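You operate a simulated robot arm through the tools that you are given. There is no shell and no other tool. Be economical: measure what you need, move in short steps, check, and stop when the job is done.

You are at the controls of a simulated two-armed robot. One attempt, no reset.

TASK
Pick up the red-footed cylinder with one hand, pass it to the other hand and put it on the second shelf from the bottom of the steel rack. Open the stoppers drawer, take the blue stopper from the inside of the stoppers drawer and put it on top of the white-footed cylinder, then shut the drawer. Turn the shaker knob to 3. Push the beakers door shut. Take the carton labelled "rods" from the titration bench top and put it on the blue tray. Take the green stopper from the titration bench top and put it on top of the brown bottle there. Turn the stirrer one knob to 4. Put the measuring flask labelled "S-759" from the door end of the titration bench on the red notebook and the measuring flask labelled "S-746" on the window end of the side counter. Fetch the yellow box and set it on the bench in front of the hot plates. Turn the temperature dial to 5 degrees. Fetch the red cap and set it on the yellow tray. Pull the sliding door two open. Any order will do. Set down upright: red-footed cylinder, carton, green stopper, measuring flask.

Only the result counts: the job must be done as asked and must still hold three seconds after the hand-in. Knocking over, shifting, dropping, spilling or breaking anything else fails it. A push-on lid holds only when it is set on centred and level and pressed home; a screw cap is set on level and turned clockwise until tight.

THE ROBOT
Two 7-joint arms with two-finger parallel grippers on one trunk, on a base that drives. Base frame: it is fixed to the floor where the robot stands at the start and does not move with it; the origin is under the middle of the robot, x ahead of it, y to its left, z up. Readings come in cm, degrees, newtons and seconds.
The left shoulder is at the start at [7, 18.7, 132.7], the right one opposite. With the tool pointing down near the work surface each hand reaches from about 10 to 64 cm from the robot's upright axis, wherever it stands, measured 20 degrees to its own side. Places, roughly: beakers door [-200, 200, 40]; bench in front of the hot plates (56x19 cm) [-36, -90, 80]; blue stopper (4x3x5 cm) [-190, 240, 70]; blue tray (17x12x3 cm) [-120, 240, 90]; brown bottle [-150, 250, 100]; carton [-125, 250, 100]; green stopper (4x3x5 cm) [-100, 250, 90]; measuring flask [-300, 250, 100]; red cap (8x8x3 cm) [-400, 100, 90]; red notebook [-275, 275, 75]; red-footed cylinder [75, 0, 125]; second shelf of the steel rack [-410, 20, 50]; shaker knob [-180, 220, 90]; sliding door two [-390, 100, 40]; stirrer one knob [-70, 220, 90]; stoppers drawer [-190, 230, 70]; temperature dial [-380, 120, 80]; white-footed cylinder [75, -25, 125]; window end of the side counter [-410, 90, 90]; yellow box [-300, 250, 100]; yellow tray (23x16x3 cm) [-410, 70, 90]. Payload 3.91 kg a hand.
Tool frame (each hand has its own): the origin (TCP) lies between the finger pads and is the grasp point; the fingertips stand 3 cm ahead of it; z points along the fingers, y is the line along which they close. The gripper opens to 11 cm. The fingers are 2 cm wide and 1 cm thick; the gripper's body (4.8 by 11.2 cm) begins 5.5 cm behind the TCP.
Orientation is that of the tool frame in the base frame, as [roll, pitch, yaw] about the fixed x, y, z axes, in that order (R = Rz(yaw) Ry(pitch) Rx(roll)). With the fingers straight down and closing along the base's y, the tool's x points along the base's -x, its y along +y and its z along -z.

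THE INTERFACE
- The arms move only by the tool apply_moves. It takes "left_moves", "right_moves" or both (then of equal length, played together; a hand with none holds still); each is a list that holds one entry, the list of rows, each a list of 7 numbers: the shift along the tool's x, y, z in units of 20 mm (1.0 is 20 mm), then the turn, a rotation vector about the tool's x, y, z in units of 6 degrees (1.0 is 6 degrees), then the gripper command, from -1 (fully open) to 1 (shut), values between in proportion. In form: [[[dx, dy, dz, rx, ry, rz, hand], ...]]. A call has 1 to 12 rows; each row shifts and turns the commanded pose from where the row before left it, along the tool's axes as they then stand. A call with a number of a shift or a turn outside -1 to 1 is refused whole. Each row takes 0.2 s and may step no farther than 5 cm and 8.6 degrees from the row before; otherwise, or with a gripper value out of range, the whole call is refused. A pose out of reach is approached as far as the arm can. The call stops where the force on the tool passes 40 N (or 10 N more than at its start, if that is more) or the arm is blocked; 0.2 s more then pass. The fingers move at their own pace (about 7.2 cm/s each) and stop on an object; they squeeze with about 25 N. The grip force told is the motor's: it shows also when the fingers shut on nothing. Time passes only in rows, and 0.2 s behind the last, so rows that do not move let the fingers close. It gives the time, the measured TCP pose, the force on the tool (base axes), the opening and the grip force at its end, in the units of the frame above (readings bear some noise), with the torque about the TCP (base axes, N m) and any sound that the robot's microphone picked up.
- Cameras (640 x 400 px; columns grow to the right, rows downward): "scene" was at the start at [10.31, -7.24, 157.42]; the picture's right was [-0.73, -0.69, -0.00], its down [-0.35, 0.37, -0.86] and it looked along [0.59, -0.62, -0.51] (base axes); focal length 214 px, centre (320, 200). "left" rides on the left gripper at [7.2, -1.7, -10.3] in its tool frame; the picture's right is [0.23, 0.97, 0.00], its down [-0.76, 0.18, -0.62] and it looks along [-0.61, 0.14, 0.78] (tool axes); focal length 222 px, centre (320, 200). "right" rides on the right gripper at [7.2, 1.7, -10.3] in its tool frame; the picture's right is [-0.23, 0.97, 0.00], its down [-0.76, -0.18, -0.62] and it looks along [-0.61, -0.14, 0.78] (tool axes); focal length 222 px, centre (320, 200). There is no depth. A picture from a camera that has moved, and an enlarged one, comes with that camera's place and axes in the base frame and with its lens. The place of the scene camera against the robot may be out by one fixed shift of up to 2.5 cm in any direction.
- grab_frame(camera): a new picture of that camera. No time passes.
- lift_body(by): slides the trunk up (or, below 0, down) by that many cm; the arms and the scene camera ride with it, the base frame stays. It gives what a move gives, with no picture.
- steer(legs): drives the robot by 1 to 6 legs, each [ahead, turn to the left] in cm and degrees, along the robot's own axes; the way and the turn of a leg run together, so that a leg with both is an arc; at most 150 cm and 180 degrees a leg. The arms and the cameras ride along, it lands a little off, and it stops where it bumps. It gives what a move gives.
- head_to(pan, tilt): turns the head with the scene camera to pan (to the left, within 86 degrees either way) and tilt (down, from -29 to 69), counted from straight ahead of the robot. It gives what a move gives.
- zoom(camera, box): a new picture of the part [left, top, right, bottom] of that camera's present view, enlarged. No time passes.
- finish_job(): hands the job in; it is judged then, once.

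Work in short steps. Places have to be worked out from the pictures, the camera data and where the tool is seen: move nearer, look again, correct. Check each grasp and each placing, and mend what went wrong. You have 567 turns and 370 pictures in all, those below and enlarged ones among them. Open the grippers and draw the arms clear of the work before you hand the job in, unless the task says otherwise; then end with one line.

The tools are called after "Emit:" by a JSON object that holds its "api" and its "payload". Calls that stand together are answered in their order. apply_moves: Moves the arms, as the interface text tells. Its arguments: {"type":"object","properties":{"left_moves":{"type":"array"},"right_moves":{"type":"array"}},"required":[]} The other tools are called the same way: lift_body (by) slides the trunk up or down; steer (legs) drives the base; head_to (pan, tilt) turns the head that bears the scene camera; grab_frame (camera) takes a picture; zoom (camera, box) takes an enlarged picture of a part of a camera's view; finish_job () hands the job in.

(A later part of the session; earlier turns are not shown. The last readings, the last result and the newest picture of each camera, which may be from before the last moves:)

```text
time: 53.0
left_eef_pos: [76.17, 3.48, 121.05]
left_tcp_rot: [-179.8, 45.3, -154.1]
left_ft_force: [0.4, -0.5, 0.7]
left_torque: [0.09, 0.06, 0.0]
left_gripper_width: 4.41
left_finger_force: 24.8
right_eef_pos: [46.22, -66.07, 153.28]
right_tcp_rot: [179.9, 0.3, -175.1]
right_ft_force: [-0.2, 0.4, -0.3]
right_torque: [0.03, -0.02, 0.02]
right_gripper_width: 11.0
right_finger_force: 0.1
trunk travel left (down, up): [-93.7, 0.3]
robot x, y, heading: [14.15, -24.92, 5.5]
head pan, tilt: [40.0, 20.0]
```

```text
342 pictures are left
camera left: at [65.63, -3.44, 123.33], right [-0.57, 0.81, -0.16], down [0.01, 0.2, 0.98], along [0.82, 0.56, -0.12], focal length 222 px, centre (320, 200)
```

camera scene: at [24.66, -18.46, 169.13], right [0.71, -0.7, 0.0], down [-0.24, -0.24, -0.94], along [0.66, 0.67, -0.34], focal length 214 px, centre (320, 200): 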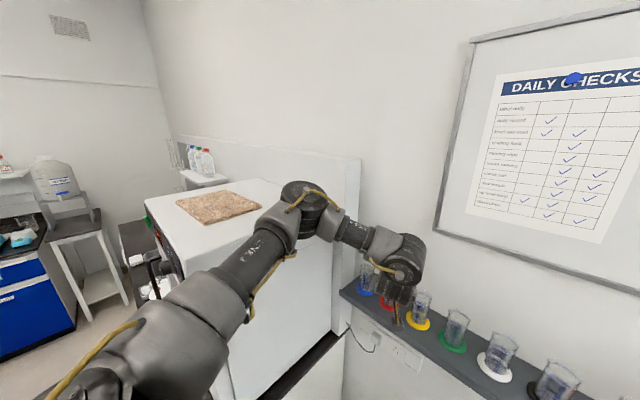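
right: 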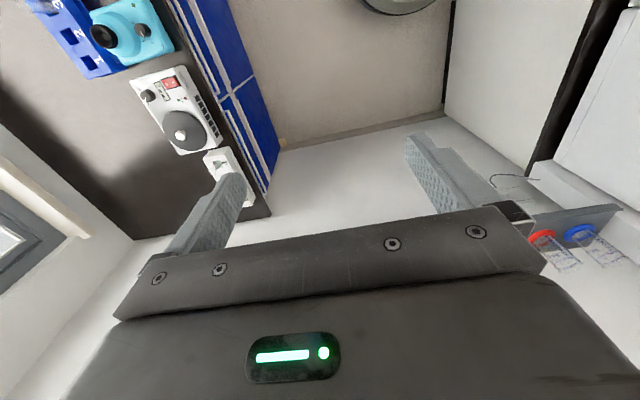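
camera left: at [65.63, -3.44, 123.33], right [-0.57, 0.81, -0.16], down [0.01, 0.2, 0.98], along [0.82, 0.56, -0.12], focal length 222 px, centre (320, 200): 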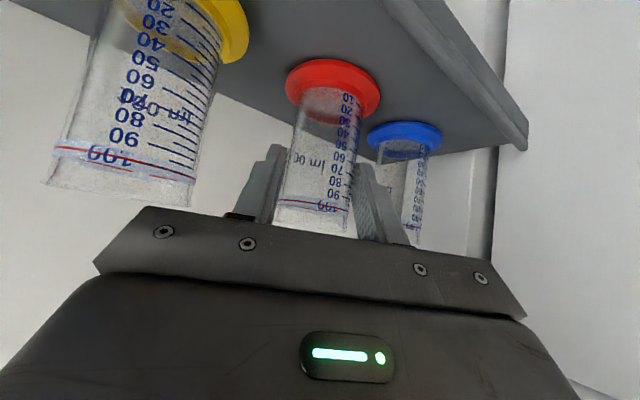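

Gripped (4.4 cm). Lift 8 cm straight up.

Emit:
{"api": "apply_moves", "payload": {"left_moves": [[[-0.3, 0, -0.3, 0, 0, 0, 1], [-0.7, 0, -0.7, 0, 0, 0, 1], [-0.7, 0, -0.7, 0, 0, 0, 1], [-0.7, 0, -0.7, 0, 0, 0, 1], [-0.7, 0, -0.7, 0, 0, 0, 1]]]}}

Emit:
{"api": "steer", "payload": {"legs": [[-40, 0]]}}

Emit:
{"api": "grab_frame", "payload": {"camera": "left"}}

Emit:
{"api": "grab_frame", "payload": {"camera": "scene"}}

```text
time: 54.2
left_eef_pos: [75.92, 3.18, 130.02]
left_tcp_rot: [-179.9, 45.2, -154.1]
left_ft_force: [-0.1, 0.3, -1.0]
left_torque: [0.05, 0.05, 0.02]
left_gripper_width: 4.41
left_finger_force: 24.9
right_eef_pos: [46.1, -66.05, 153.43]
right_tcp_rot: [179.9, 0.4, -175.2]
right_ft_force: [-0.6, 0.0, 0.2]
right_torque: [0.03, -0.01, -0.03]
right_gripper_width: 10.99
right_finger_force: 0.1
trunk travel left (down, up): [-93.7, 0.3]
robot x, y, heading: [13.89, -24.99, 5.2]
head pan, tilt: [40.0, 20.0]
```

```text
time: 56.6
left_eef_pos: [37.33, -0.6, 129.77]
left_tcp_rot: [-179.9, 45.2, -154.4]
left_ft_force: [0.3, -1.3, -1.5]
left_torque: [-0.04, 0.01, -0.04]
left_gripper_width: 4.41
left_finger_force: 25.6
right_eef_pos: [7.14, -69.58, 153.24]
right_tcp_rot: [179.9, 0.1, -175.4]
right_ft_force: [0.9, -0.7, 0.4]
right_torque: [0.0, 0.07, 0.0]
right_gripper_width: 10.98
right_finger_force: 0.1
trunk travel left (down, up): [-93.7, 0.3]
robot x, y, heading: [-25.24, -28.39, 5.0]
head pan, tilt: [40.0, 20.0]
```

```text
341 pictures are left
camera left: at [26.74, -7.34, 131.96], right [-0.56, 0.81, -0.16], down [0.01, 0.2, 0.98], along [0.83, 0.55, -0.12], focal length 222 px, centre (320, 200)
```

left: 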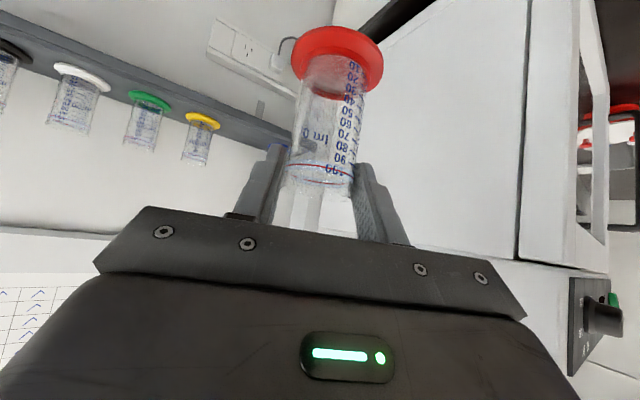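

```text
340 pictures are left
camera scene: at [-14.21, -22.0, 169.1], right [0.71, -0.71, 0.0], down [-0.24, -0.24, -0.94], along [0.66, 0.66, -0.34], focal length 214 px, centre (320, 200)
```

scene: 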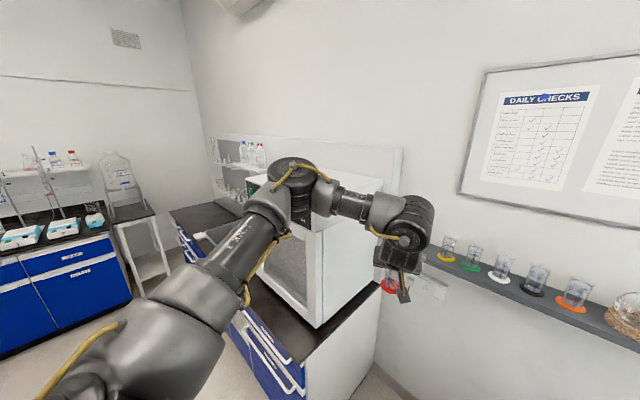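

Holding well. I bring the left hand (with cylinder) to the middle in front of the robot for the handover.

Emit:
{"api": "apply_moves", "payload": {"left_moves": [[[0.667, -0.54, -0.675, 0, 0, 0, 1], [0.667, -0.54, -0.675, 0, 0, 0, 1], [0.667, -0.54, -0.675, 0, 0, 0, 1], [0.667, -0.54, -0.675, 0, 0, 0, 1], [0.667, -0.54, -0.675, 0, 0, 0, 1], [0.667, -0.54, -0.675, 0, 0, 0, 1], [0.667, -0.54, -0.675, 0, 0, 0, 1], [0.667, -0.54, -0.675, 0, 0, 0, 1], [0.667, -0.54, -0.675, 0, 0, 0, 1], [0.667, -0.54, -0.675, 0, 0, 0, 1], [0.667, -0.54, -0.675, 0, 0, 0, 1], [0.667, -0.54, -0.675, 0, 0, 0, 1]]], "right_moves": [[[0, 0, 0, 0, -1, 0, -1], [0, 0, 0, 0, -1, 0, -1], [0, 0, 0, 0, -1, 0, -1], [0, 0, 0, 0, -1, 0, -1], [0, 0, 0, 0, -1, 0, -1], [0, 0, 0, 0, -1, 0, -1], [0, 0, 0, 0, -1, 0, -1], [0, 0, 0, 0, -1, 0, -1], [0, 0, 0, 0, -1, 0, -1], [0, 0, 0, 0, -1, 0, -1], [0, 0, 0, 0, -1, 0, -1], [0, 0, 0, 0, -1, 0, -1]]]}}

Emit:
{"api": "apply_moves", "payload": {"left_moves": [[[0, 0, 0, 0.59, 0, 0.59, 1], [0, 0, 0, 0.59, 0, 0.59, 1], [0, 0, 0, 0.59, 0, 0.59, 1], [0, 0, 0, 0.59, 0, 0.59, 1], [0, 0, 0, 0.59, 0, 0.59, 1], [0, 0, 0, 0.59, 0, 0.59, 1], [0, 0, 0, 0.59, 0, 0.59, 1], [0, 0, 0, 0.59, 0, 0.59, 1]]]}}

Emit:
{"api": "head_to", "payload": {"pan": 0, "tilt": 40}}

Emit:
{"api": "grab_frame", "payload": {"camera": "scene"}}

```text
time: 59.2
left_eef_pos: [22.05, -22.38, 130.03]
left_tcp_rot: [179.9, 45.4, -154.5]
left_ft_force: [-0.2, -1.0, -1.5]
left_torque: [0.01, 0.01, -0.01]
left_gripper_width: 4.43
left_finger_force: 24.7
right_eef_pos: [7.35, -72.68, 155.82]
right_tcp_rot: [179.2, 71.6, -176.0]
right_ft_force: [-0.4, 0.4, 0.3]
right_torque: [0.03, -0.02, 0.04]
right_gripper_width: 11.0
right_finger_force: 0.1
right hand out of reach, approached as far as the arm can: row 10, 11, 12
trunk travel left (down, up): [-93.7, 0.3]
robot x, y, heading: [-25.18, -28.86, 5.1]
head pan, tilt: [40.0, 20.0]
```

```text
time: 61.0
left_eef_pos: [22.23, -21.95, 129.97]
left_tcp_rot: [179.8, 45.3, 165.4]
left_ft_force: [0.3, 0.2, -1.5]
left_torque: [-0.02, 0.0, -0.02]
left_gripper_width: 4.44
left_finger_force: 25.1
right_eef_pos: [7.44, -72.06, 155.89]
right_tcp_rot: [180.0, 71.3, -175.2]
right_ft_force: [0.0, 0.2, -0.1]
right_torque: [0.01, -0.02, 0.04]
right_gripper_width: 11.01
right_finger_force: 0.2
trunk travel left (down, up): [-93.7, 0.3]
robot x, y, heading: [-25.04, -28.34, 5.1]
head pan, tilt: [40.0, 20.0]
```

```text
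time: 62.1
left_eef_pos: [21.89, -22.05, 130.06]
left_tcp_rot: [179.7, 45.3, 165.4]
left_ft_force: [0.3, -0.3, -2.0]
left_torque: [0.01, 0.03, 0.0]
left_gripper_width: 4.41
left_finger_force: 25.3
right_eef_pos: [7.34, -72.26, 155.89]
right_tcp_rot: [179.8, 71.5, -175.3]
right_ft_force: [0.3, -0.1, 0.6]
right_torque: [0.02, -0.01, 0.0]
right_gripper_width: 10.97
right_finger_force: 0.2
trunk travel left (down, up): [-93.7, 0.3]
robot x, y, heading: [-24.97, -28.36, 4.9]
head pan, tilt: [0.0, 40.0]
```

```text
339 pictures are left
camera scene: at [-12.71, -27.91, 166.0], right [0.09, -1.0, 0.0], down [-0.64, -0.06, -0.77], along [0.76, 0.07, -0.64], focal length 214 px, centre (320, 200)
```

scene: 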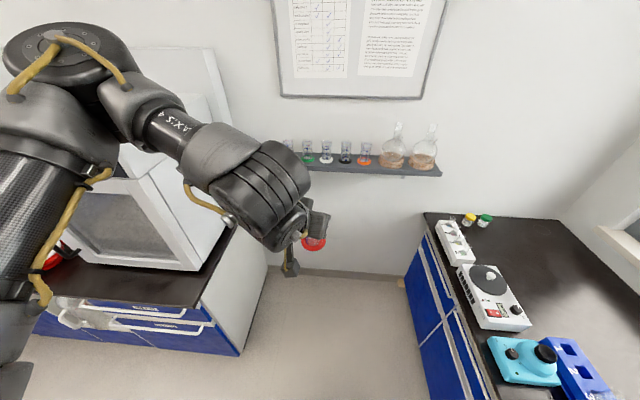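

Left holds the cylinder at mid-front (axis ≈ (22.6,-22.2), foot bottom z≈123). Now bring the right hand over, staying to its right.

Emit:
{"api": "apply_moves", "payload": {"right_moves": [[[0.947, 1, 0.32, 0, 0, 0, -1], [0.947, 1, 0.32, 0, 0, 0, -1], [0.947, 1, 0.32, 0, 0, 0, -1], [0.947, 1, 0.32, 0, 0, 0, -1], [0.947, 1, 0.32, 0, 0, 0, -1], [0.947, 1, 0.32, 0, 0, 0, -1], [0.947, 1, 0.32, 0, 0, 0, -1], [0.947, 1, 0.32, 0, 0, 0, -1], [0.947, 1, 0.32, 0, 0, 0, -1], [0.947, 1, 0.32, 0, 0, 0, -1]]]}}

Emit:
{"api": "grab_frame", "payload": {"camera": "scene"}}

```text
time: 64.3
left_eef_pos: [22.03, -22.21, 130.04]
left_tcp_rot: [179.7, 45.3, 165.4]
left_ft_force: [-0.2, -0.4, -2.0]
left_torque: [0.0, 0.04, -0.01]
left_gripper_width: 4.41
left_finger_force: 25.0
right_eef_pos: [9.86, -73.33, 153.82]
right_tcp_rot: [179.5, 72.4, -175.9]
right_ft_force: [-0.8, -0.9, -1.0]
right_torque: [-0.02, 0.0, -0.04]
right_gripper_width: 11.02
right_finger_force: 0.0
right hand out of reach, approached as far as the arm can: row 1, 2, 3, 4, 5, 6, 7, 8, 9, 10
trunk travel left (down, up): [-93.7, 0.3]
robot x, y, heading: [-25.04, -28.09, 4.9]
head pan, tilt: [0.0, 40.0]
```

```text
338 pictures are left
camera scene: at [-12.7, -28.09, 166.0], right [0.09, -1.0, 0.0], down [-0.64, -0.05, -0.77], along [0.76, 0.07, -0.64], focal length 214 px, centre (320, 200)
```

scene: 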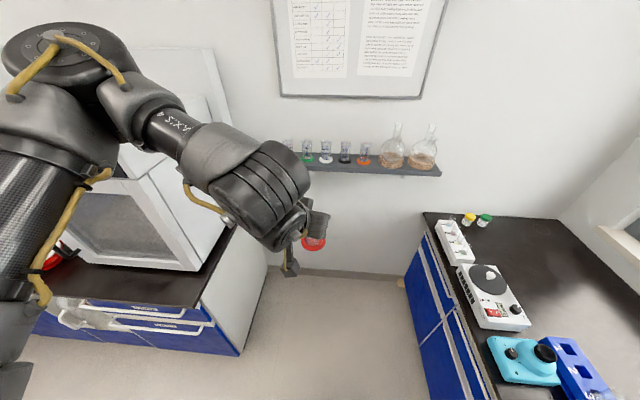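

Right wrist yaw limit out there; I pitch it back down first, then move inward.

Emit:
{"api": "apply_moves", "payload": {"right_moves": [[[0, 0, 0, 0, 1, 0, -1], [0, 0, 0, 0, 1, 0, -1], [0, 0, 0, 0, 1, 0, -1], [0, 0, 0, 0, 1, 0, -1], [0, 0, 0, 0, 1, 0, -1], [0, 0, 0, 0, 1, 0, -1], [0, 0, 0, 0, 1, 0, -1]]]}}

Emit:
{"api": "apply_moves", "payload": {"right_moves": [[[0.5, 1, 0, 0, 0, 0, -1], [0.5, 1, 0, 0, 0, 0, -1], [0.5, 1, 0, 0, 0, 0, -1], [0.5, 1, 0, 0, 0, 0, -1], [0.5, 1, 0, 0, 0, 0, -1], [0.5, 1, 0, 0, 0, 0, -1], [0.5, 1, 0, 0, 0, 0, -1], [0.5, 1, 0, 0, 0, 0, -1]]]}}

```text
time: 65.9
left_eef_pos: [22.16, -22.04, 129.99]
left_tcp_rot: [179.8, 45.2, 165.4]
left_ft_force: [1.0, -0.9, -1.5]
left_torque: [0.01, 0.0, 0.03]
left_gripper_width: 4.43
left_finger_force: 24.9
right_eef_pos: [10.27, -73.17, 153.94]
right_tcp_rot: [179.9, 30.2, -175.5]
right_ft_force: [0.8, 1.2, 0.2]
right_torque: [0.02, -0.01, 0.01]
right_gripper_width: 11.01
right_finger_force: 0.0
trunk travel left (down, up): [-93.7, 0.3]
robot x, y, heading: [-25.21, -28.21, 4.8]
head pan, tilt: [0.0, 40.0]
```

```text
time: 67.7
left_eef_pos: [22.08, -22.08, 130.1]
left_tcp_rot: [179.8, 45.4, 165.2]
left_ft_force: [0.2, 0.0, -1.8]
left_torque: [0.0, 0.03, 0.03]
left_gripper_width: 4.42
left_finger_force: 25.7
right_eef_pos: [4.22, -61.87, 151.23]
right_tcp_rot: [179.8, 30.2, -175.4]
right_ft_force: [-0.1, 0.8, 0.4]
right_torque: [0.01, 0.0, -0.02]
right_gripper_width: 10.99
right_finger_force: 0.1
right hand out of reach, approached as far as the arm can: row 6, 7, 8
trunk travel left (down, up): [-93.7, 0.3]
robot x, y, heading: [-25.46, -28.62, 5.0]
head pan, tilt: [0.0, 40.0]
```

Move forward and inward together to keep away from the fold limit.

Emit:
{"api": "apply_moves", "payload": {"right_moves": [[[-0.8, 0, 0.5, 0, 0, 0, -1], [-0.8, 0, 0.5, 0, 0, 0, -1], [-0.8, 0, 0.5, 0, 0, 0, -1], [-0.8, 0.5, 0.5, 0, 0, 0, -1], [-0.8, 0.5, 0.5, 0, 0, 0, -1], [0, 1, 0, 0, 0, 0, -1], [0, 1, 0, 0, 0, 0, -1], [0, 1, 0, 0, 0, 0, -1], [0, 1, 0, 0, 0, 0, -1], [0, 1, 0, 0, 0, 0, -1]]]}}

Emit:
{"api": "grab_frame", "payload": {"camera": "scene"}}

```text
time: 69.9
left_eef_pos: [22.06, -21.96, 130.07]
left_tcp_rot: [179.8, 45.3, 165.4]
left_ft_force: [0.4, 0.2, -0.7]
left_torque: [-0.01, 0.03, 0.0]
left_gripper_width: 4.43
left_finger_force: 25.0
right_eef_pos: [15.04, -54.53, 153.74]
right_tcp_rot: [180.0, 30.1, -175.2]
right_ft_force: [0.1, 0.4, -1.0]
right_torque: [-0.01, 0.0, 0.03]
right_gripper_width: 11.01
right_finger_force: 0.1
right hand out of reach, approached as far as the arm can: row 7, 8, 9, 10
trunk travel left (down, up): [-93.7, 0.3]
robot x, y, heading: [-25.42, -28.29, 4.9]
head pan, tilt: [0.0, 40.0]
```

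```text
337 pictures are left
camera scene: at [-12.67, -27.82, 165.99], right [0.09, -1.0, 0.0], down [-0.64, -0.06, -0.77], along [0.76, 0.07, -0.64], focal length 214 px, centre (320, 200)
```

scene: 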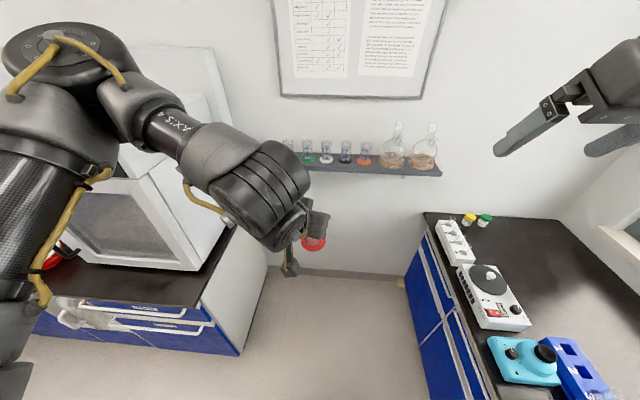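

Try lowering the right hand first, then inward.

Emit:
{"api": "apply_moves", "payload": {"right_moves": [[[0.5, 0, 0.87, 0, 0, 0, -1], [0.5, 0, 0.87, 0, 0, 0, -1], [0.5, 0, 0.87, 0, 0, 0, -1], [0.5, 0, 0.87, 0, 0, 0, -1], [0.5, 0, 0.87, 0, 0, 0, -1], [0.5, 0, 0.87, 0, 0, 0, -1], [0.5, 0, 0.87, 0, 0, 0, -1], [0.5, 0, 0.87, 0, 0, 0, -1], [0.5, 0, 0.87, 0, 0, 0, -1], [0.5, 0, 0.87, 0, 0, 0, -1]]]}}

Emit:
{"api": "apply_moves", "payload": {"right_moves": [[[0, 1, 0, 0, 0, 0, -1], [0, 1, 0, 0, 0, 0, -1], [0, 1, 0, 0, 0, 0, -1], [0, 1, 0, 0, 0, 0, -1], [0, 1, 0, 0, 0, 0, -1]]]}}

```text
time: 72.1
left_eef_pos: [22.12, -22.03, 129.96]
left_tcp_rot: [179.8, 45.2, 165.4]
left_ft_force: [0.1, -1.1, -1.5]
left_torque: [0.0, 0.02, -0.01]
left_gripper_width: 4.41
left_finger_force: 24.4
right_eef_pos: [19.44, -58.19, 136.47]
right_tcp_rot: [179.8, 30.1, -175.5]
right_ft_force: [0.1, -0.8, -1.0]
right_torque: [0.0, 0.01, 0.01]
right_gripper_width: 11.02
right_finger_force: 0.0
right hand out of reach, approached as far as the arm can: row 1, 2, 3, 4, 5, 6, 7, 8, 9, 10
trunk travel left (down, up): [-93.7, 0.3]
robot x, y, heading: [-25.22, -28.6, 5.0]
head pan, tilt: [0.0, 40.0]
```

```text
time: 73.3
left_eef_pos: [21.99, -21.95, 130.1]
left_tcp_rot: [179.7, 45.2, 165.4]
left_ft_force: [-0.5, -0.4, -1.0]
left_torque: [0.01, 0.02, 0.02]
left_gripper_width: 4.41
left_finger_force: 24.7
right_eef_pos: [19.41, -57.52, 136.57]
right_tcp_rot: [179.8, 30.3, -175.2]
right_ft_force: [0.4, -0.4, 0.6]
right_torque: [-0.03, 0.0, 0.02]
right_gripper_width: 11.0
right_finger_force: 0.1
right hand out of reach, approached as far as the arm can: row 1, 2, 3, 4, 5
trunk travel left (down, up): [-93.7, 0.3]
robot x, y, heading: [-25.17, -28.42, 4.8]
head pan, tilt: [0.0, 40.0]
```

Limits fit a minimum wrist–shoulder distance of ~31 cm. I shift the handover point 10 cm forward and bring the right hand forward and low.

Emit:
{"api": "apply_moves", "payload": {"left_moves": [[[-0.33, 0.17, 0.33, 0, 0, 0, 1], [-0.33, 0.17, 0.33, 0, 0, 0, 1], [-0.33, 0.17, 0.33, 0, 0, 0, 1], [-0.33, 0.17, 0.33, 0, 0, 0, 1], [-0.33, 0.17, 0.33, 0, 0, 0, 1], [-0.33, 0.17, 0.33, 0, 0, 0, 1], [-0.33, 0.17, 0.33, 0, 0, 0, 1], [-0.33, 0.17, 0.33, 0, 0, 0, 1], [-0.33, 0.17, 0.33, 0, 0, 0, 1], [-0.33, 0.17, 0.33, 0, 0, 0, 1]]], "right_moves": [[[-0.12, 0, 0.91, 0, 0, 0, -1], [-0.12, 0, 0.91, 0, 0, 0, -1], [-0.12, 0, 0.91, 0, 0, 0, -1], [-0.12, 0, 0.91, 0, 0, 0, -1], [-0.12, 0, 0.91, 0, 0, 0, -1], [-0.12, 0.6, 0.91, 0, 0, 0, -1], [-0.12, 0.6, 0.91, 0, 0, 0, -1], [-0.12, 0.6, 0.91, 0, 0, 0, -1], [-0.12, 0.6, 0.91, 0, 0, 0, -1], [-0.12, 0.6, 0.91, 0, 0, 0, -1]]]}}

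```text
time: 75.5
left_eef_pos: [31.18, -22.24, 129.97]
left_tcp_rot: [179.7, 45.3, 165.6]
left_ft_force: [0.1, -0.3, -1.1]
left_torque: [0.03, 0.05, 0.0]
left_gripper_width: 4.42
left_finger_force: 25.0
left hand out of reach, approached as far as the arm can: row 5, 6, 9, 10
right_eef_pos: [30.38, -50.95, 121.87]
right_tcp_rot: [179.8, 30.2, -175.3]
right_ft_force: [0.6, -0.3, 0.0]
right_torque: [0.0, -0.01, -0.02]
right_gripper_width: 11.0
right_finger_force: 0.1
trunk travel left (down, up): [-93.7, 0.3]
robot x, y, heading: [-25.23, -28.44, 5.0]
head pan, tilt: [0.0, 40.0]
```

Right hand is free there. Now lower it, come a bit inward and pitch it to nearly horizontal, to slip in under the cylinder from below.

Emit:
{"api": "apply_moves", "payload": {"right_moves": [[[0.3, 0.91, 0.79, 0, 0, 0, -1], [0.3, 0.91, 0.79, 0, 0, 0, -1], [0.3, 0.91, 0.79, 0, 0, 0, -1], [0.3, 0.91, 0.79, 0, 0, 0, -1], [0.3, 0.91, 0.79, 0, 0, 0, -1], [0.3, 0.91, 0.79, 0, 0, 0, -1]]]}}

Emit:
{"api": "apply_moves", "payload": {"right_moves": [[[0, 0, 0, 0, -0.92, 0, -1], [0, 0, 0, 0, -0.92, 0, -1], [0, 0, 0, 0, -0.92, 0, -1], [0, 0, 0, 0, -0.92, 0, -1], [0, 0, 0, 0, -0.92, 0, -1], [0, 0, 0, 0, -0.92, 0, -1], [0, 0, 0, 0, -0.92, 0, -1], [0, 0, 0, 0, -0.92, 0, -1], [0, 0, 0, 0, -0.92, 0, -1], [0, 0, 0, 0, -0.92, 0, -1]]]}}

Emit:
{"api": "grab_frame", "payload": {"camera": "scene"}}

```text
time: 76.9
left_eef_pos: [30.86, -22.34, 130.17]
left_tcp_rot: [179.7, 45.3, 165.5]
left_ft_force: [-0.1, 0.9, -1.7]
left_torque: [0.07, 0.02, 0.02]
left_gripper_width: 4.41
left_finger_force: 25.3
right_eef_pos: [30.99, -48.87, 117.95]
right_tcp_rot: [179.9, 30.4, -175.3]
right_ft_force: [0.2, 0.6, 1.1]
right_torque: [0.01, -0.05, -0.01]
right_gripper_width: 11.0
right_finger_force: 0.1
right hand out of reach, approached as far as the arm can: row 1, 2, 3, 4, 5, 6
trunk travel left (down, up): [-93.7, 0.3]
robot x, y, heading: [-25.47, -28.47, 5.0]
head pan, tilt: [0.0, 40.0]
```

```text
time: 79.1
left_eef_pos: [30.94, -22.24, 130.01]
left_tcp_rot: [179.7, 45.3, 165.6]
left_ft_force: [-0.5, 0.2, -1.0]
left_torque: [0.03, 0.01, -0.01]
left_gripper_width: 4.41
left_finger_force: 25.1
right_eef_pos: [32.76, -50.23, 120.88]
right_tcp_rot: [179.9, 63.5, -175.6]
right_ft_force: [-0.4, 0.1, 0.4]
right_torque: [0.0, -0.02, 0.0]
right_gripper_width: 11.01
right_finger_force: 0.0
right hand out of reach, approached as far as the arm can: row 1, 2, 3, 4, 5, 7, 8, 9, 10
trunk travel left (down, up): [-93.7, 0.3]
robot x, y, heading: [-25.61, -28.54, 4.6]
head pan, tilt: [0.0, 40.0]
```

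```text
336 pictures are left
camera scene: at [-12.67, -27.92, 165.99], right [0.09, -1.0, 0.0], down [-0.64, -0.05, -0.77], along [0.76, 0.07, -0.64], focal length 214 px, centre (320, 200)
```

scene: 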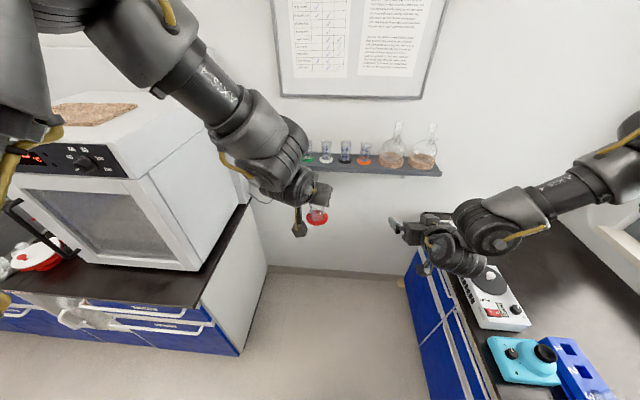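

Move the right hand inward (yaw should free up as it goes left) while lowering.

Emit:
{"api": "apply_moves", "payload": {"right_moves": [[[0.4, 1, 0.2, 0, 0, 0, -1], [0.4, 1, 0.2, 0, 0, 0, -1], [0.4, 1, 0.2, 0, 0, 0, -1], [0.4, 1, 0.2, 0, 0, 0, -1], [0.4, 1, 0.2, 0, 0, 0, -1], [0.4, 1, 0.2, 0, 0, 0, -1], [0.4, 1, 0.2, 0, 0, 0, -1], [0.4, 1, 0.2, 0, 0, 0, -1]]]}}

Emit:
{"api": "grab_frame", "payload": {"camera": "scene"}}

```text
time: 80.9
left_eef_pos: [30.81, -22.12, 130.1]
left_tcp_rot: [179.7, 45.2, 165.6]
left_ft_force: [0.2, 0.4, -1.1]
left_torque: [0.0, 0.03, -0.03]
left_gripper_width: 4.43
left_finger_force: 25.5
right_eef_pos: [32.72, -50.38, 120.82]
right_tcp_rot: [179.8, 63.5, -175.5]
right_ft_force: [-0.1, 0.4, -0.1]
right_torque: [-0.03, 0.0, -0.01]
right_gripper_width: 11.02
right_finger_force: 0.0
right hand out of reach, approached as far as the arm can: row 1, 2, 3, 4, 5, 6, 7, 8
trunk travel left (down, up): [-93.7, 0.3]
robot x, y, heading: [-25.25, -28.4, 4.9]
head pan, tilt: [0.0, 40.0]
```

```text
335 pictures are left
camera scene: at [-12.67, -27.9, 165.99], right [0.09, -1.0, 0.0], down [-0.64, -0.06, -0.77], along [0.76, 0.07, -0.64], focal length 214 px, centre (320, 200)
```

scene: 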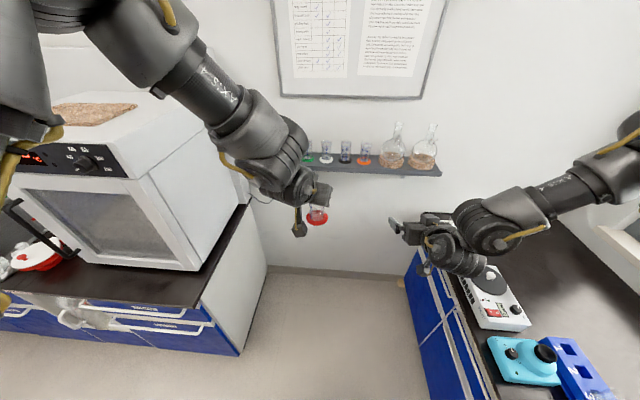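

Test yaw right ~18° on the right hand.

Emit:
{"api": "apply_moves", "payload": {"right_moves": [[[0, 0, 0, 0.67, 0, 0.33, -1], [0, 0, 0, 0.67, 0, 0.33, -1], [0, 0, 0, 0.67, 0, 0.33, -1], [0, 0, 0, 0.67, 0, 0.33, -1]]]}}

Emit:
{"api": "apply_moves", "payload": {"right_moves": [[[0, 1, 0, 0, 0, 0, -1], [0, 1, 0, 0, 0, 0, -1], [0, 1, 0, 0, 0, 0, -1], [0, 1, 0, 0, 0, 0, -1]]]}}

```text
time: 81.9
left_eef_pos: [30.94, -22.13, 130.15]
left_tcp_rot: [179.7, 45.3, 165.6]
left_ft_force: [-0.1, -0.3, -1.5]
left_torque: [0.01, 0.01, -0.01]
left_gripper_width: 4.41
left_finger_force: 25.0
right_eef_pos: [37.14, -57.52, 118.99]
right_tcp_rot: [179.0, 63.6, 171.6]
right_ft_force: [-0.2, 0.7, 0.5]
right_torque: [0.0, 0.02, 0.0]
right_gripper_width: 11.02
right_finger_force: 0.1
right hand out of reach, approached as far as the arm can: row 1, 2, 3, 4
trunk travel left (down, up): [-93.7, 0.3]
robot x, y, heading: [-25.11, -28.15, 5.1]
head pan, tilt: [0.0, 40.0]
```

```text
time: 82.9
left_eef_pos: [30.93, -22.26, 130.15]
left_tcp_rot: [179.7, 45.3, 165.6]
left_ft_force: [0.2, 0.4, -1.3]
left_torque: [0.0, 0.02, 0.03]
left_gripper_width: 4.41
left_finger_force: 24.8
right_eef_pos: [41.34, -57.55, 120.67]
right_tcp_rot: [179.1, 63.5, 169.5]
right_ft_force: [-0.2, 0.4, 0.7]
right_torque: [0.02, 0.05, -0.01]
right_gripper_width: 10.99
right_finger_force: 0.0
right hand out of reach, approached as far as the arm can: row 1, 2, 3, 4
trunk travel left (down, up): [-93.7, 0.3]
robot x, y, heading: [-25.39, -28.71, 4.9]
head pan, tilt: [0.0, 40.0]
```

I reset commanded to measured by a tiny base move, then try yaw left.

Emit:
{"api": "steer", "payload": {"legs": [[-0.5, 0]]}}

Emit:
{"api": "apply_moves", "payload": {"right_moves": [[[0, 0, 0, -0.67, 0, -0.33, -1], [0, 0, 0, -0.67, 0, -0.33, -1], [0, 0, 0, -0.67, 0, -0.33, -1], [0, 0, 0, -0.67, 0, -0.33, -1]]]}}

Emit:
{"api": "apply_moves", "payload": {"right_moves": [[[0, 1, 0, 0, 0, 0, -1], [0, 1, 0, 0, 0, 0, -1], [0, 1, 0, 0, 0, 0, -1]]]}}

```text
time: 83.6
left_eef_pos: [30.6, -22.32, 129.91]
left_tcp_rot: [179.8, 45.4, 165.6]
left_ft_force: [0.3, -0.2, -1.0]
left_torque: [0.02, -0.01, -0.02]
left_gripper_width: 4.45
left_finger_force: 25.0
right_eef_pos: [40.84, -57.45, 120.59]
right_tcp_rot: [179.1, 63.6, 169.6]
right_ft_force: [0.3, 0.4, 0.6]
right_torque: [0.04, -0.01, 0.01]
right_gripper_width: 11.01
right_finger_force: 0.0
trunk travel left (down, up): [-93.7, 0.3]
robot x, y, heading: [-25.89, -28.39, 4.9]
head pan, tilt: [0.0, 40.0]
```

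```text
time: 84.6
left_eef_pos: [30.37, -22.15, 130.15]
left_tcp_rot: [179.7, 45.3, 165.6]
left_ft_force: [-0.3, -0.6, -1.1]
left_torque: [-0.01, 0.01, 0.01]
left_gripper_width: 4.41
left_finger_force: 25.1
right_eef_pos: [40.86, -57.67, 120.69]
right_tcp_rot: [179.0, 63.7, -172.5]
right_ft_force: [0.4, 0.4, 0.2]
right_torque: [0.02, 0.0, 0.02]
right_gripper_width: 11.02
right_finger_force: 0.2
trunk travel left (down, up): [-93.7, 0.3]
robot x, y, heading: [-25.57, -28.55, 4.9]
head pan, tilt: [0.0, 40.0]
```

```text
time: 85.4
left_eef_pos: [30.31, -22.19, 130.11]
left_tcp_rot: [179.8, 45.3, 165.7]
left_ft_force: [0.9, -0.5, -1.7]
left_torque: [-0.04, 0.03, -0.02]
left_gripper_width: 4.43
left_finger_force: 25.4
right_eef_pos: [39.82, -51.55, 120.68]
right_tcp_rot: [179.0, 63.6, -172.5]
right_ft_force: [0.6, 0.7, -0.4]
right_torque: [0.01, -0.01, 0.02]
right_gripper_width: 11.01
right_finger_force: 0.0
trunk travel left (down, up): [-93.7, 0.3]
robot x, y, heading: [-25.61, -28.36, 5.1]
head pan, tilt: [0.0, 40.0]
```

That freed it. Continue inward and yaw left further.

Emit:
{"api": "apply_moves", "payload": {"right_moves": [[[0, 1, 0, 0, 0, 0, -1], [0, 1, 0, 0, 0, 0, -1], [0, 1, 0, 0, 0, 0, -1], [0, 1, 0, 0, 0, 0, -1], [0, 1, 0, 0, 0, 0, -1], [0.4, 0, 0.2, -0.67, 0, -0.33, -1], [0.4, 0, 0.2, -0.67, 0, -0.33, -1], [0.4, 0, 0.2, -0.67, 0, -0.33, -1], [0.4, 0, 0.2, -0.67, 0, -0.33, -1]]]}}

Emit:
{"api": "grab_frame", "payload": {"camera": "scene"}}

```text
time: 87.4
left_eef_pos: [30.48, -22.22, 130.07]
left_tcp_rot: [179.6, 45.3, 165.6]
left_ft_force: [0.7, 0.4, -1.0]
left_torque: [0.02, 0.01, 0.01]
left_gripper_width: 4.41
left_finger_force: 24.7
right_eef_pos: [37.68, -46.39, 120.68]
right_tcp_rot: [179.1, 63.9, -154.7]
right_ft_force: [0.3, -0.6, 0.4]
right_torque: [-0.01, -0.01, 0.0]
right_gripper_width: 10.97
right_finger_force: 0.1
right hand out of reach, approached as far as the arm can: row 2, 3, 4, 5
trunk travel left (down, up): [-93.7, 0.3]
robot x, y, heading: [-25.51, -28.57, 5.0]
head pan, tilt: [0.0, 40.0]
```

```text
334 pictures are left
camera scene: at [-13.15, -27.95, 165.99], right [0.09, -1.0, 0.0], down [-0.64, -0.06, -0.77], along [0.76, 0.07, -0.64], focal length 214 px, centre (320, 200)
```

scene: 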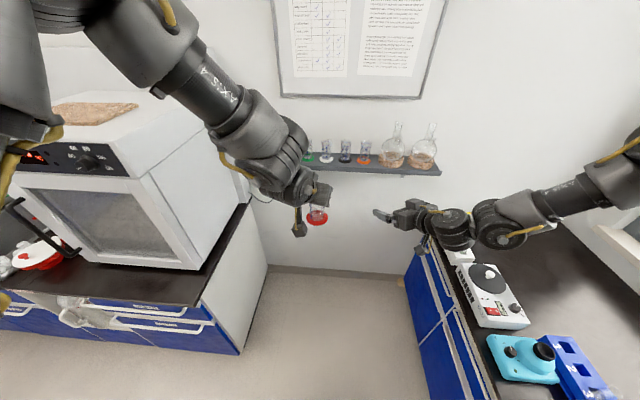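

The hand aligns with the forearm when pointing left, so I yaw it further left (ideal for the handover too).

Emit:
{"api": "apply_moves", "payload": {"right_moves": [[[0, 0, 0, -0.85, 0, -0.43, -1], [0, 0, 0, -0.85, 0, -0.43, -1], [0, 0, 0, -0.85, 0, -0.43, -1], [0, 0, 0, -0.85, 0, -0.43, -1], [0, 0, 0, -0.85, 0, -0.43, -1], [0, 0, 0, -0.85, 0, -0.43, -1], [0, 0, 0, 0, -0.7, 0, -1], [0, 0, 0, 0, -0.7, 0, -1], [0, 0, 0, 0, -0.7, 0, -1], [0, 0, 0, 0, -0.7, 0, -1]]]}}

Emit:
{"api": "grab_frame", "payload": {"camera": "scene"}}

Emit:
{"api": "grab_frame", "payload": {"camera": "right"}}

```text
time: 89.6
left_eef_pos: [30.35, -22.31, 130.14]
left_tcp_rot: [179.7, 45.3, 165.7]
left_ft_force: [1.1, 0.5, -1.0]
left_torque: [0.0, 0.01, -0.01]
left_gripper_width: 4.43
left_finger_force: 25.3
right_eef_pos: [37.67, -46.27, 120.52]
right_tcp_rot: [-180.0, 63.9, -119.6]
right_ft_force: [-0.3, 0.3, 0.7]
right_torque: [-0.03, 0.02, 0.01]
right_gripper_width: 10.99
right_finger_force: 0.0
right hand out of reach, approached as far as the arm can: row 7, 8, 9, 10
trunk travel left (down, up): [-93.7, 0.3]
robot x, y, heading: [-25.79, -28.5, 5.0]
head pan, tilt: [0.0, 40.0]
```

```text
333 pictures are left
camera scene: at [-13.17, -27.93, 165.99], right [0.09, -1.0, 0.0], down [-0.64, -0.06, -0.77], along [0.76, 0.07, -0.64], focal length 214 px, centre (320, 200)
```

scene: 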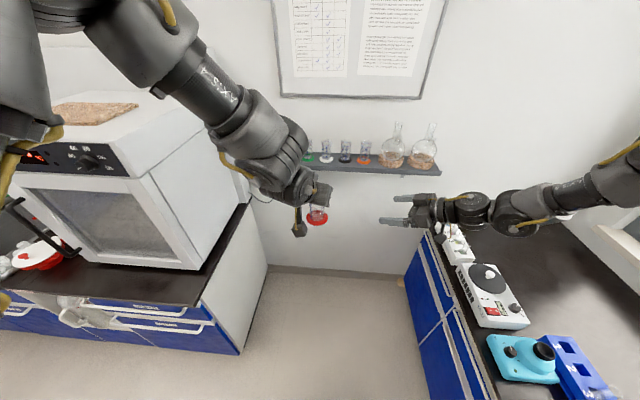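

```text
332 pictures are left
camera right: at [30.13, -56.3, 118.53], right [-0.8, 0.57, 0.2], down [0.04, -0.28, 0.96], along [0.6, 0.77, 0.2], focal length 222 px, centre (320, 200)
```

right: 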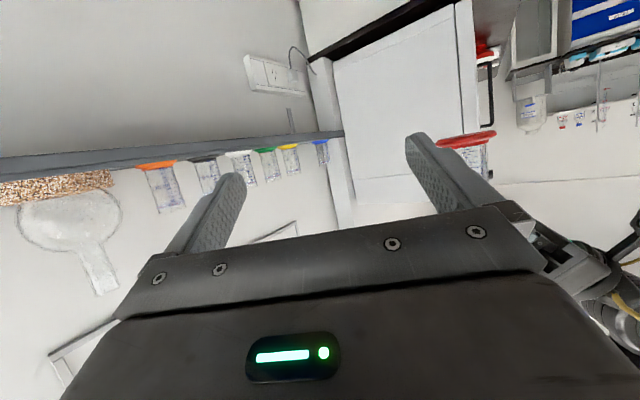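

Yaw 60° works; I'll grip with this 26°-down attitude. Move to a pre-handover point 12 cm back along the tool axis.

Emit:
{"api": "apply_moves", "payload": {"right_moves": [[[-0.72, 0.97, 0.06, 0, 0, 0, -1], [-0.72, 0.97, 0.06, 0, 0, 0, -1], [-0.72, 0.97, 0.06, 0, 0, 0, -1], [-0.72, 0.97, 0.06, 0, 0, 0, -1], [-0.72, 0.97, 0.06, 0, 0, 0, -1], [-0.72, 0.97, 0.06, 0, 0, 0, -1], [-0.72, 0.97, 0.06, 0, 0, 0, -1], [-0.72, 0.97, 0.06, 0, 0, 0, -1], [-0.72, 0.97, 0.06, 0, 0, 0, -1]]]}}

Emit:
{"api": "grab_frame", "payload": {"camera": "scene"}}

Emit:
{"api": "grab_frame", "payload": {"camera": "right"}}

```text
time: 91.6
left_eef_pos: [30.34, -22.13, 130.05]
left_tcp_rot: [179.8, 45.4, 165.6]
left_ft_force: [-0.2, -1.0, -0.4]
left_torque: [-0.01, 0.02, 0.0]
left_gripper_width: 4.43
left_finger_force: 25.2
right_eef_pos: [25.93, -31.75, 131.89]
right_tcp_rot: [-179.9, 64.1, -119.5]
right_ft_force: [0.0, -0.7, 0.9]
right_torque: [-0.03, 0.04, -0.02]
right_gripper_width: 11.01
right_finger_force: 0.0
trunk travel left (down, up): [-93.7, 0.3]
robot x, y, heading: [-25.74, -28.83, 5.0]
head pan, tilt: [0.0, 40.0]
```

```text
331 pictures are left
camera scene: at [-13.26, -27.79, 165.99], right [0.09, -1.0, 0.0], down [-0.64, -0.06, -0.77], along [0.76, 0.07, -0.64], focal length 214 px, centre (320, 200)
```

scene: 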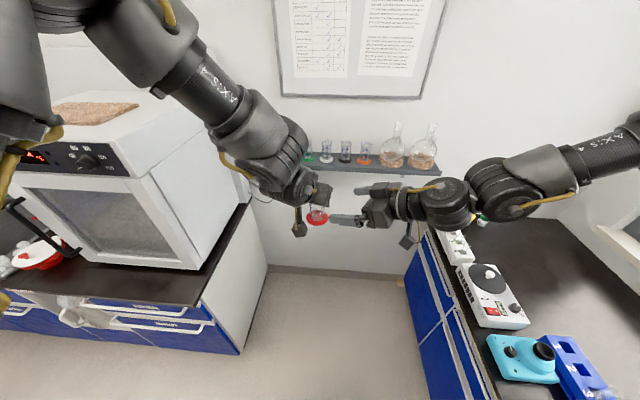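

```text
330 pictures are left
camera right: at [18.39, -41.71, 129.75], right [-0.8, 0.57, 0.2], down [0.04, -0.28, 0.96], along [0.6, 0.77, 0.2], focal length 222 px, centre (320, 200)
```

right: 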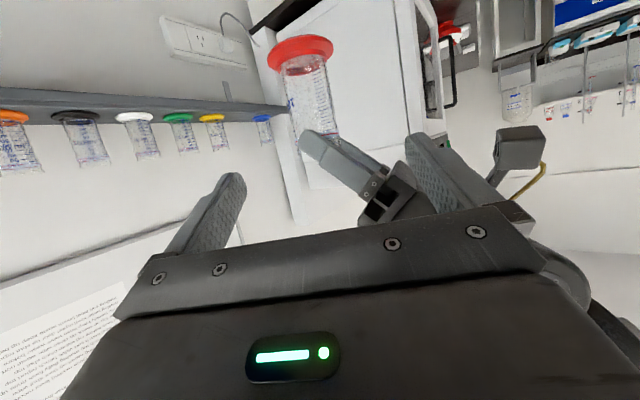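

The cylinder has slid ~3 cm down in the left grip (foot now at z≈120, top ≈133), which gives the right hand more room. Approach to grip at z≈123.7; first most of the way.

Emit:
{"api": "apply_moves", "payload": {"right_moves": [[[0.67, -0.06, 0, 0, 0, 0, -1], [0.67, -0.06, 0, 0, 0, 0, -1], [0, 0, 1, 0, 0, 0, -1], [0, 0, 1, 0, 0, 0, -1], [0, 0, 1, 0, 0, 0, -1], [0, 0, 1, 0, 0, 0, -1]]]}}

Emit:
{"api": "grab_frame", "payload": {"camera": "right"}}

```text
time: 93.0
left_eef_pos: [30.37, -22.27, 130.19]
left_tcp_rot: [179.7, 45.4, 165.7]
left_ft_force: [-0.3, 0.0, -1.1]
left_torque: [-0.04, 0.0, 0.0]
left_gripper_width: 4.4
left_finger_force: 25.1
right_eef_pos: [28.39, -29.82, 127.95]
right_tcp_rot: [-179.9, 63.9, -119.5]
right_ft_force: [0.4, -0.5, 0.4]
right_torque: [0.02, 0.01, -0.02]
right_gripper_width: 10.98
right_finger_force: 0.1
right hand out of reach, approached as far as the arm can: row 5, 6
trunk travel left (down, up): [-93.7, 0.3]
robot x, y, heading: [-25.91, -28.43, 5.0]
head pan, tilt: [0.0, 40.0]
```

```text
329 pictures are left
camera right: at [20.71, -39.76, 125.91], right [-0.8, 0.57, 0.2], down [0.04, -0.28, 0.96], along [0.6, 0.77, 0.2], focal length 222 px, centre (320, 200)
```

right: 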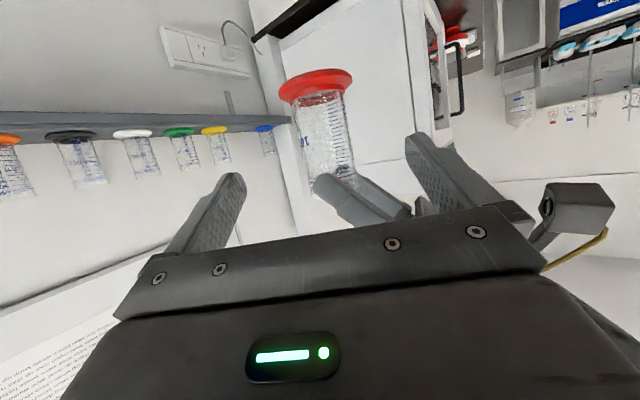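

The right arm stops short, so I bring the left hand with the cylinder to the right hand instead.

Emit:
{"api": "apply_moves", "payload": {"left_moves": [[[-0.186, -0.65, -0.31, 0, 0, 0, 1], [-0.186, -0.65, -0.31, 0, 0, 0, 1], [-0.186, -0.65, -0.31, 0, 0, 0, 1], [-0.186, -0.65, -0.31, 0, 0, 0, 1]]]}}

Emit:
{"api": "grab_frame", "payload": {"camera": "right"}}

```text
time: 94.0
left_eef_pos: [28.44, -27.01, 133.02]
left_tcp_rot: [179.8, 45.3, 165.6]
left_ft_force: [0.6, -0.3, -2.0]
left_torque: [-0.01, 0.01, 0.02]
left_gripper_width: 4.41
left_finger_force: 25.3
right_eef_pos: [28.34, -29.87, 128.0]
right_tcp_rot: [-180.0, 63.9, -119.7]
right_ft_force: [-0.5, 0.4, -0.1]
right_torque: [-0.02, 0.02, 0.01]
right_gripper_width: 11.02
right_finger_force: 0.1
trunk travel left (down, up): [-93.7, 0.3]
robot x, y, heading: [-25.72, -28.46, 4.9]
head pan, tilt: [0.0, 40.0]
```

```text
328 pictures are left
camera right: at [20.72, -39.82, 125.9], right [-0.8, 0.57, 0.2], down [0.04, -0.28, 0.96], along [0.6, 0.77, 0.2], focal length 222 px, centre (320, 200)
```

right: 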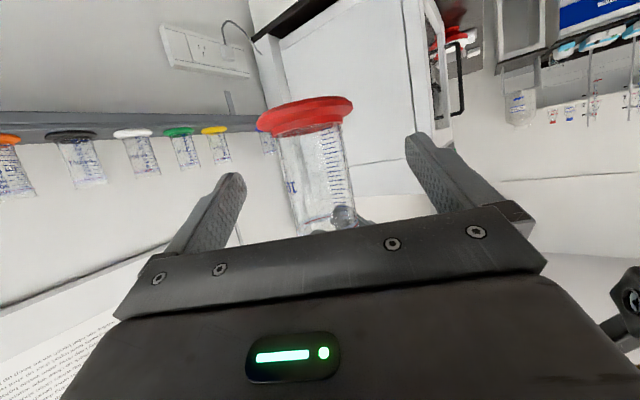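

Foot now near z 123.4 and 2–3 cm from the right grasp centre; finish the approach.

Emit:
{"api": "apply_moves", "payload": {"left_moves": [[[-0.045, -0.56, -0.275, 0, 0, 0, 1], [-0.045, -0.56, -0.275, 0, 0, 0, 1]]]}}

Emit:
{"api": "grab_frame", "payload": {"camera": "right"}}

Emit:
{"api": "zoom", "payload": {"camera": "scene", "box": [240, 140, 440, 265]}}

```text
time: 94.6
left_eef_pos: [27.41, -28.88, 133.71]
left_tcp_rot: [179.1, 45.5, 165.5]
left_ft_force: [12.8, 18.4, -9.1]
left_torque: [0.06, -0.03, 0.01]
left_gripper_width: 4.39
left_finger_force: 25.3
right_eef_pos: [28.23, -29.84, 127.99]
right_tcp_rot: [179.9, 64.0, -119.6]
right_ft_force: [-13.0, -18.6, 8.9]
right_torque: [1.03, -0.58, 0.32]
right_gripper_width: 11.0
right_finger_force: 0.1
trunk travel left (down, up): [-93.7, 0.3]
robot x, y, heading: [-25.9, -28.51, 4.8]
head pan, tilt: [0.0, 40.0]
```

```text
327 pictures are left
camera right: at [20.68, -39.87, 125.94], right [-0.8, 0.57, 0.21], down [0.04, -0.29, 0.96], along [0.6, 0.77, 0.2], focal length 222 px, centre (320, 200)
```

right: 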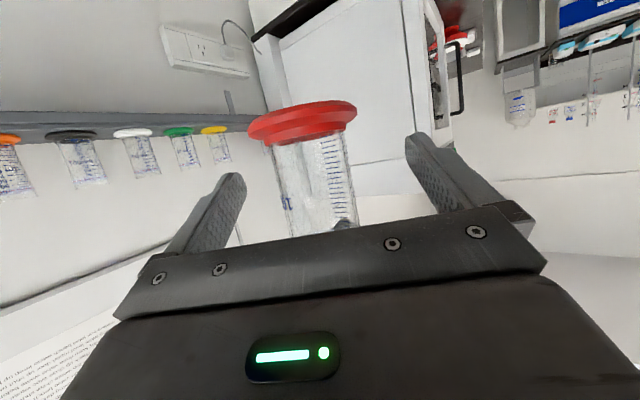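

```text
3.20 times, centred on (340, 202) of scene
camera zoom: at [-13.22, -28.04, 166.0], right [0.09, -1.0, 0.0], down [-0.64, -0.05, -0.77], along [0.76, 0.07, -0.64], focal length 686 px, centre (256, 192)
```

zoom: 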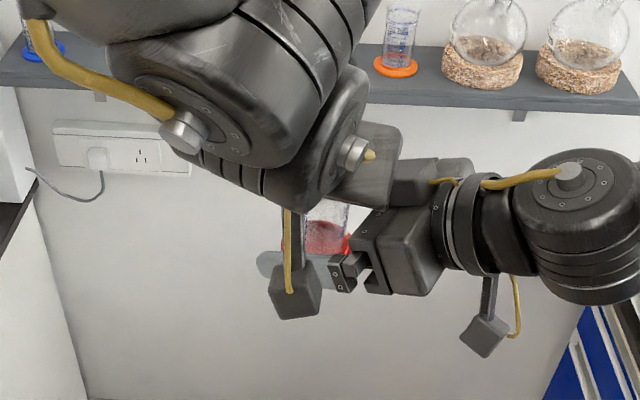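

Hands touch lightly (24 N). I back the left off 0.8 cm; the tube is already between the right fingers, then close the right.

Emit:
{"api": "apply_moves", "payload": {"left_moves": [[[0.03, 0.35, 0.15, 0, 0, 0, 1], [0, 0, 0, 0, 0, 0, 1]]]}}

Emit:
{"api": "grab_frame", "payload": {"camera": "right"}}

```text
time: 95.2
left_eef_pos: [27.62, -28.7, 133.5]
left_tcp_rot: [179.9, 45.3, 165.6]
left_ft_force: [-0.4, -0.3, -0.4]
left_torque: [-0.02, 0.03, 0.01]
left_gripper_width: 4.41
left_finger_force: 24.7
right_eef_pos: [28.26, -29.71, 128.03]
right_tcp_rot: [-180.0, 63.9, -119.5]
right_ft_force: [-0.5, 0.1, 0.1]
right_torque: [0.01, 0.02, 0.03]
right_gripper_width: 10.99
right_finger_force: 0.1
trunk travel left (down, up): [-93.7, 0.3]
robot x, y, heading: [-25.88, -28.47, 4.6]
head pan, tilt: [0.0, 40.0]
```

```text
325 pictures are left
camera right: at [20.74, -39.77, 125.89], right [-0.8, 0.57, 0.2], down [0.04, -0.28, 0.96], along [0.6, 0.77, 0.2], focal length 222 px, centre (320, 200)
```

right: 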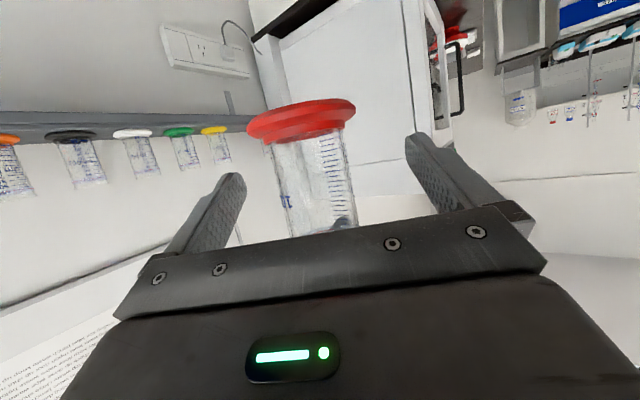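

Tube is roughly centred; close the right gripper.

Emit:
{"api": "apply_moves", "payload": {"right_moves": [[[0, 0, 0, 0, 0, 0, 0.1], [0, 0, 0, 0, 0, 0, 0.3], [0, 0, 0, 0, 0, 0, 1], [0, 0, 0, 0, 0, 0, 1], [0, 0, 0, 0, 0, 0, 1]]]}}

Emit:
{"api": "grab_frame", "payload": {"camera": "right"}}

```text
time: 96.4
left_eef_pos: [27.63, -28.43, 133.53]
left_tcp_rot: [179.5, 45.2, 165.6]
left_ft_force: [-15.7, 12.9, 3.4]
left_torque: [0.16, 0.59, 0.28]
left_gripper_width: 4.4
left_finger_force: 25.1
right_eef_pos: [28.56, -29.9, 127.89]
right_tcp_rot: [-179.9, 64.0, -119.7]
right_ft_force: [15.8, -12.7, -2.4]
right_torque: [0.45, 0.27, -0.4]
right_gripper_width: 4.44
right_finger_force: 25.5
trunk travel left (down, up): [-93.7, 0.3]
robot x, y, heading: [-25.98, -28.37, 5.2]
head pan, tilt: [0.0, 40.0]
```

```text
324 pictures are left
camera right: at [20.81, -39.83, 125.87], right [-0.8, 0.57, 0.2], down [0.04, -0.28, 0.96], along [0.6, 0.77, 0.2], focal length 222 px, centre (320, 200)
```

right: 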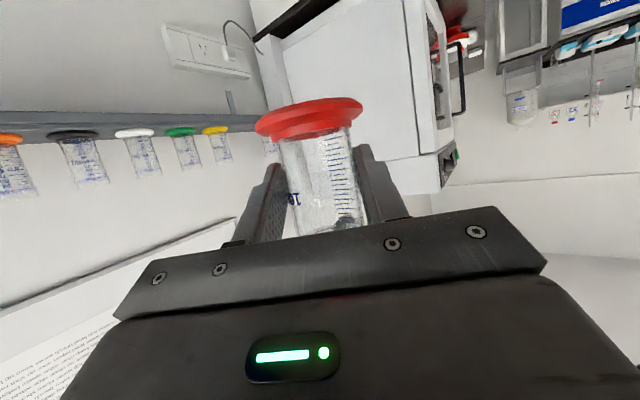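

Both hold it. Open the left only to 6.5 cm and withdraw it up-back along its axis.

Emit:
{"api": "apply_moves", "payload": {"left_moves": [[[0, 0, 0, 0, 0, 0, -0.15], [0, 0, 0, 0, 0, 0, -0.15], [0, 0, -0.6, 0, 0, 0, -0.15], [0, 0, -0.8, 0, 0, 0, -0.15], [0, 0, -1, 0, 0, 0, -0.15], [0, 0, -1, 0, 0, 0, -0.15], [0, 0, -1, 0, 0, 0, -0.15], [0, 0, -1, 0, 0, 0, -0.15]]]}}

Emit:
{"api": "grab_frame", "payload": {"camera": "right"}}

Emit:
{"api": "grab_frame", "payload": {"camera": "scene"}}

```text
time: 98.2
left_eef_pos: [20.06, -26.62, 141.02]
left_tcp_rot: [179.8, 45.3, 165.6]
left_ft_force: [0.5, 0.0, 0.0]
left_torque: [-0.02, 0.0, -0.03]
left_gripper_width: 6.31
left_finger_force: 0.0
right_eef_pos: [28.19, -29.53, 127.91]
right_tcp_rot: [-180.0, 63.9, -119.5]
right_ft_force: [0.5, 0.5, -1.8]
right_torque: [0.0, 0.0, 0.0]
right_gripper_width: 4.38
right_finger_force: 24.6
trunk travel left (down, up): [-93.7, 0.3]
robot x, y, heading: [-25.59, -28.47, 4.7]
head pan, tilt: [0.0, 40.0]
```

```text
323 pictures are left
camera right: at [20.69, -39.71, 125.92], right [-0.8, 0.57, 0.2], down [0.04, -0.28, 0.96], along [0.6, 0.77, 0.2], focal length 222 px, centre (320, 200)
```

right: 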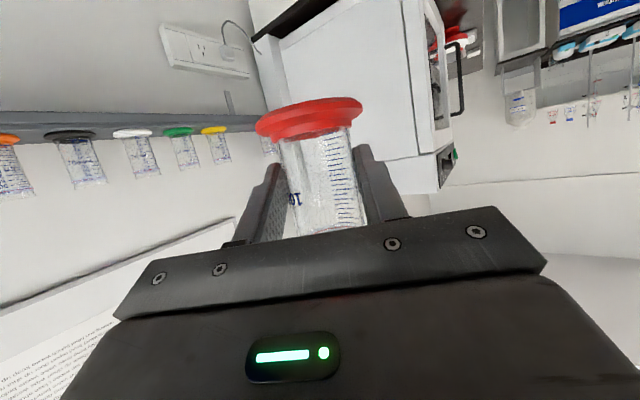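

```text
322 pictures are left
camera scene: at [-13.26, -27.86, 166.0], right [0.09, -1.0, 0.0], down [-0.64, -0.06, -0.77], along [0.76, 0.07, -0.64], focal length 214 px, centre (320, 200)
```

scene: 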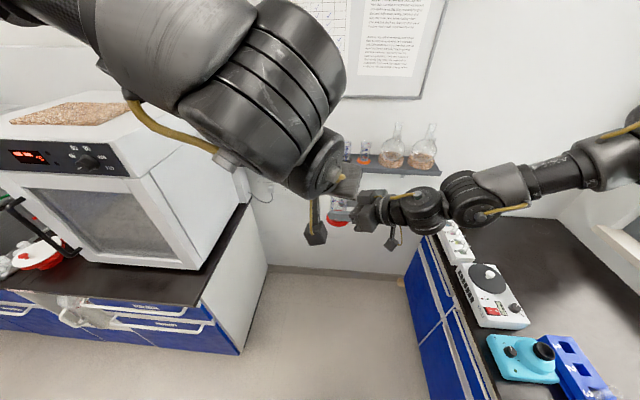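

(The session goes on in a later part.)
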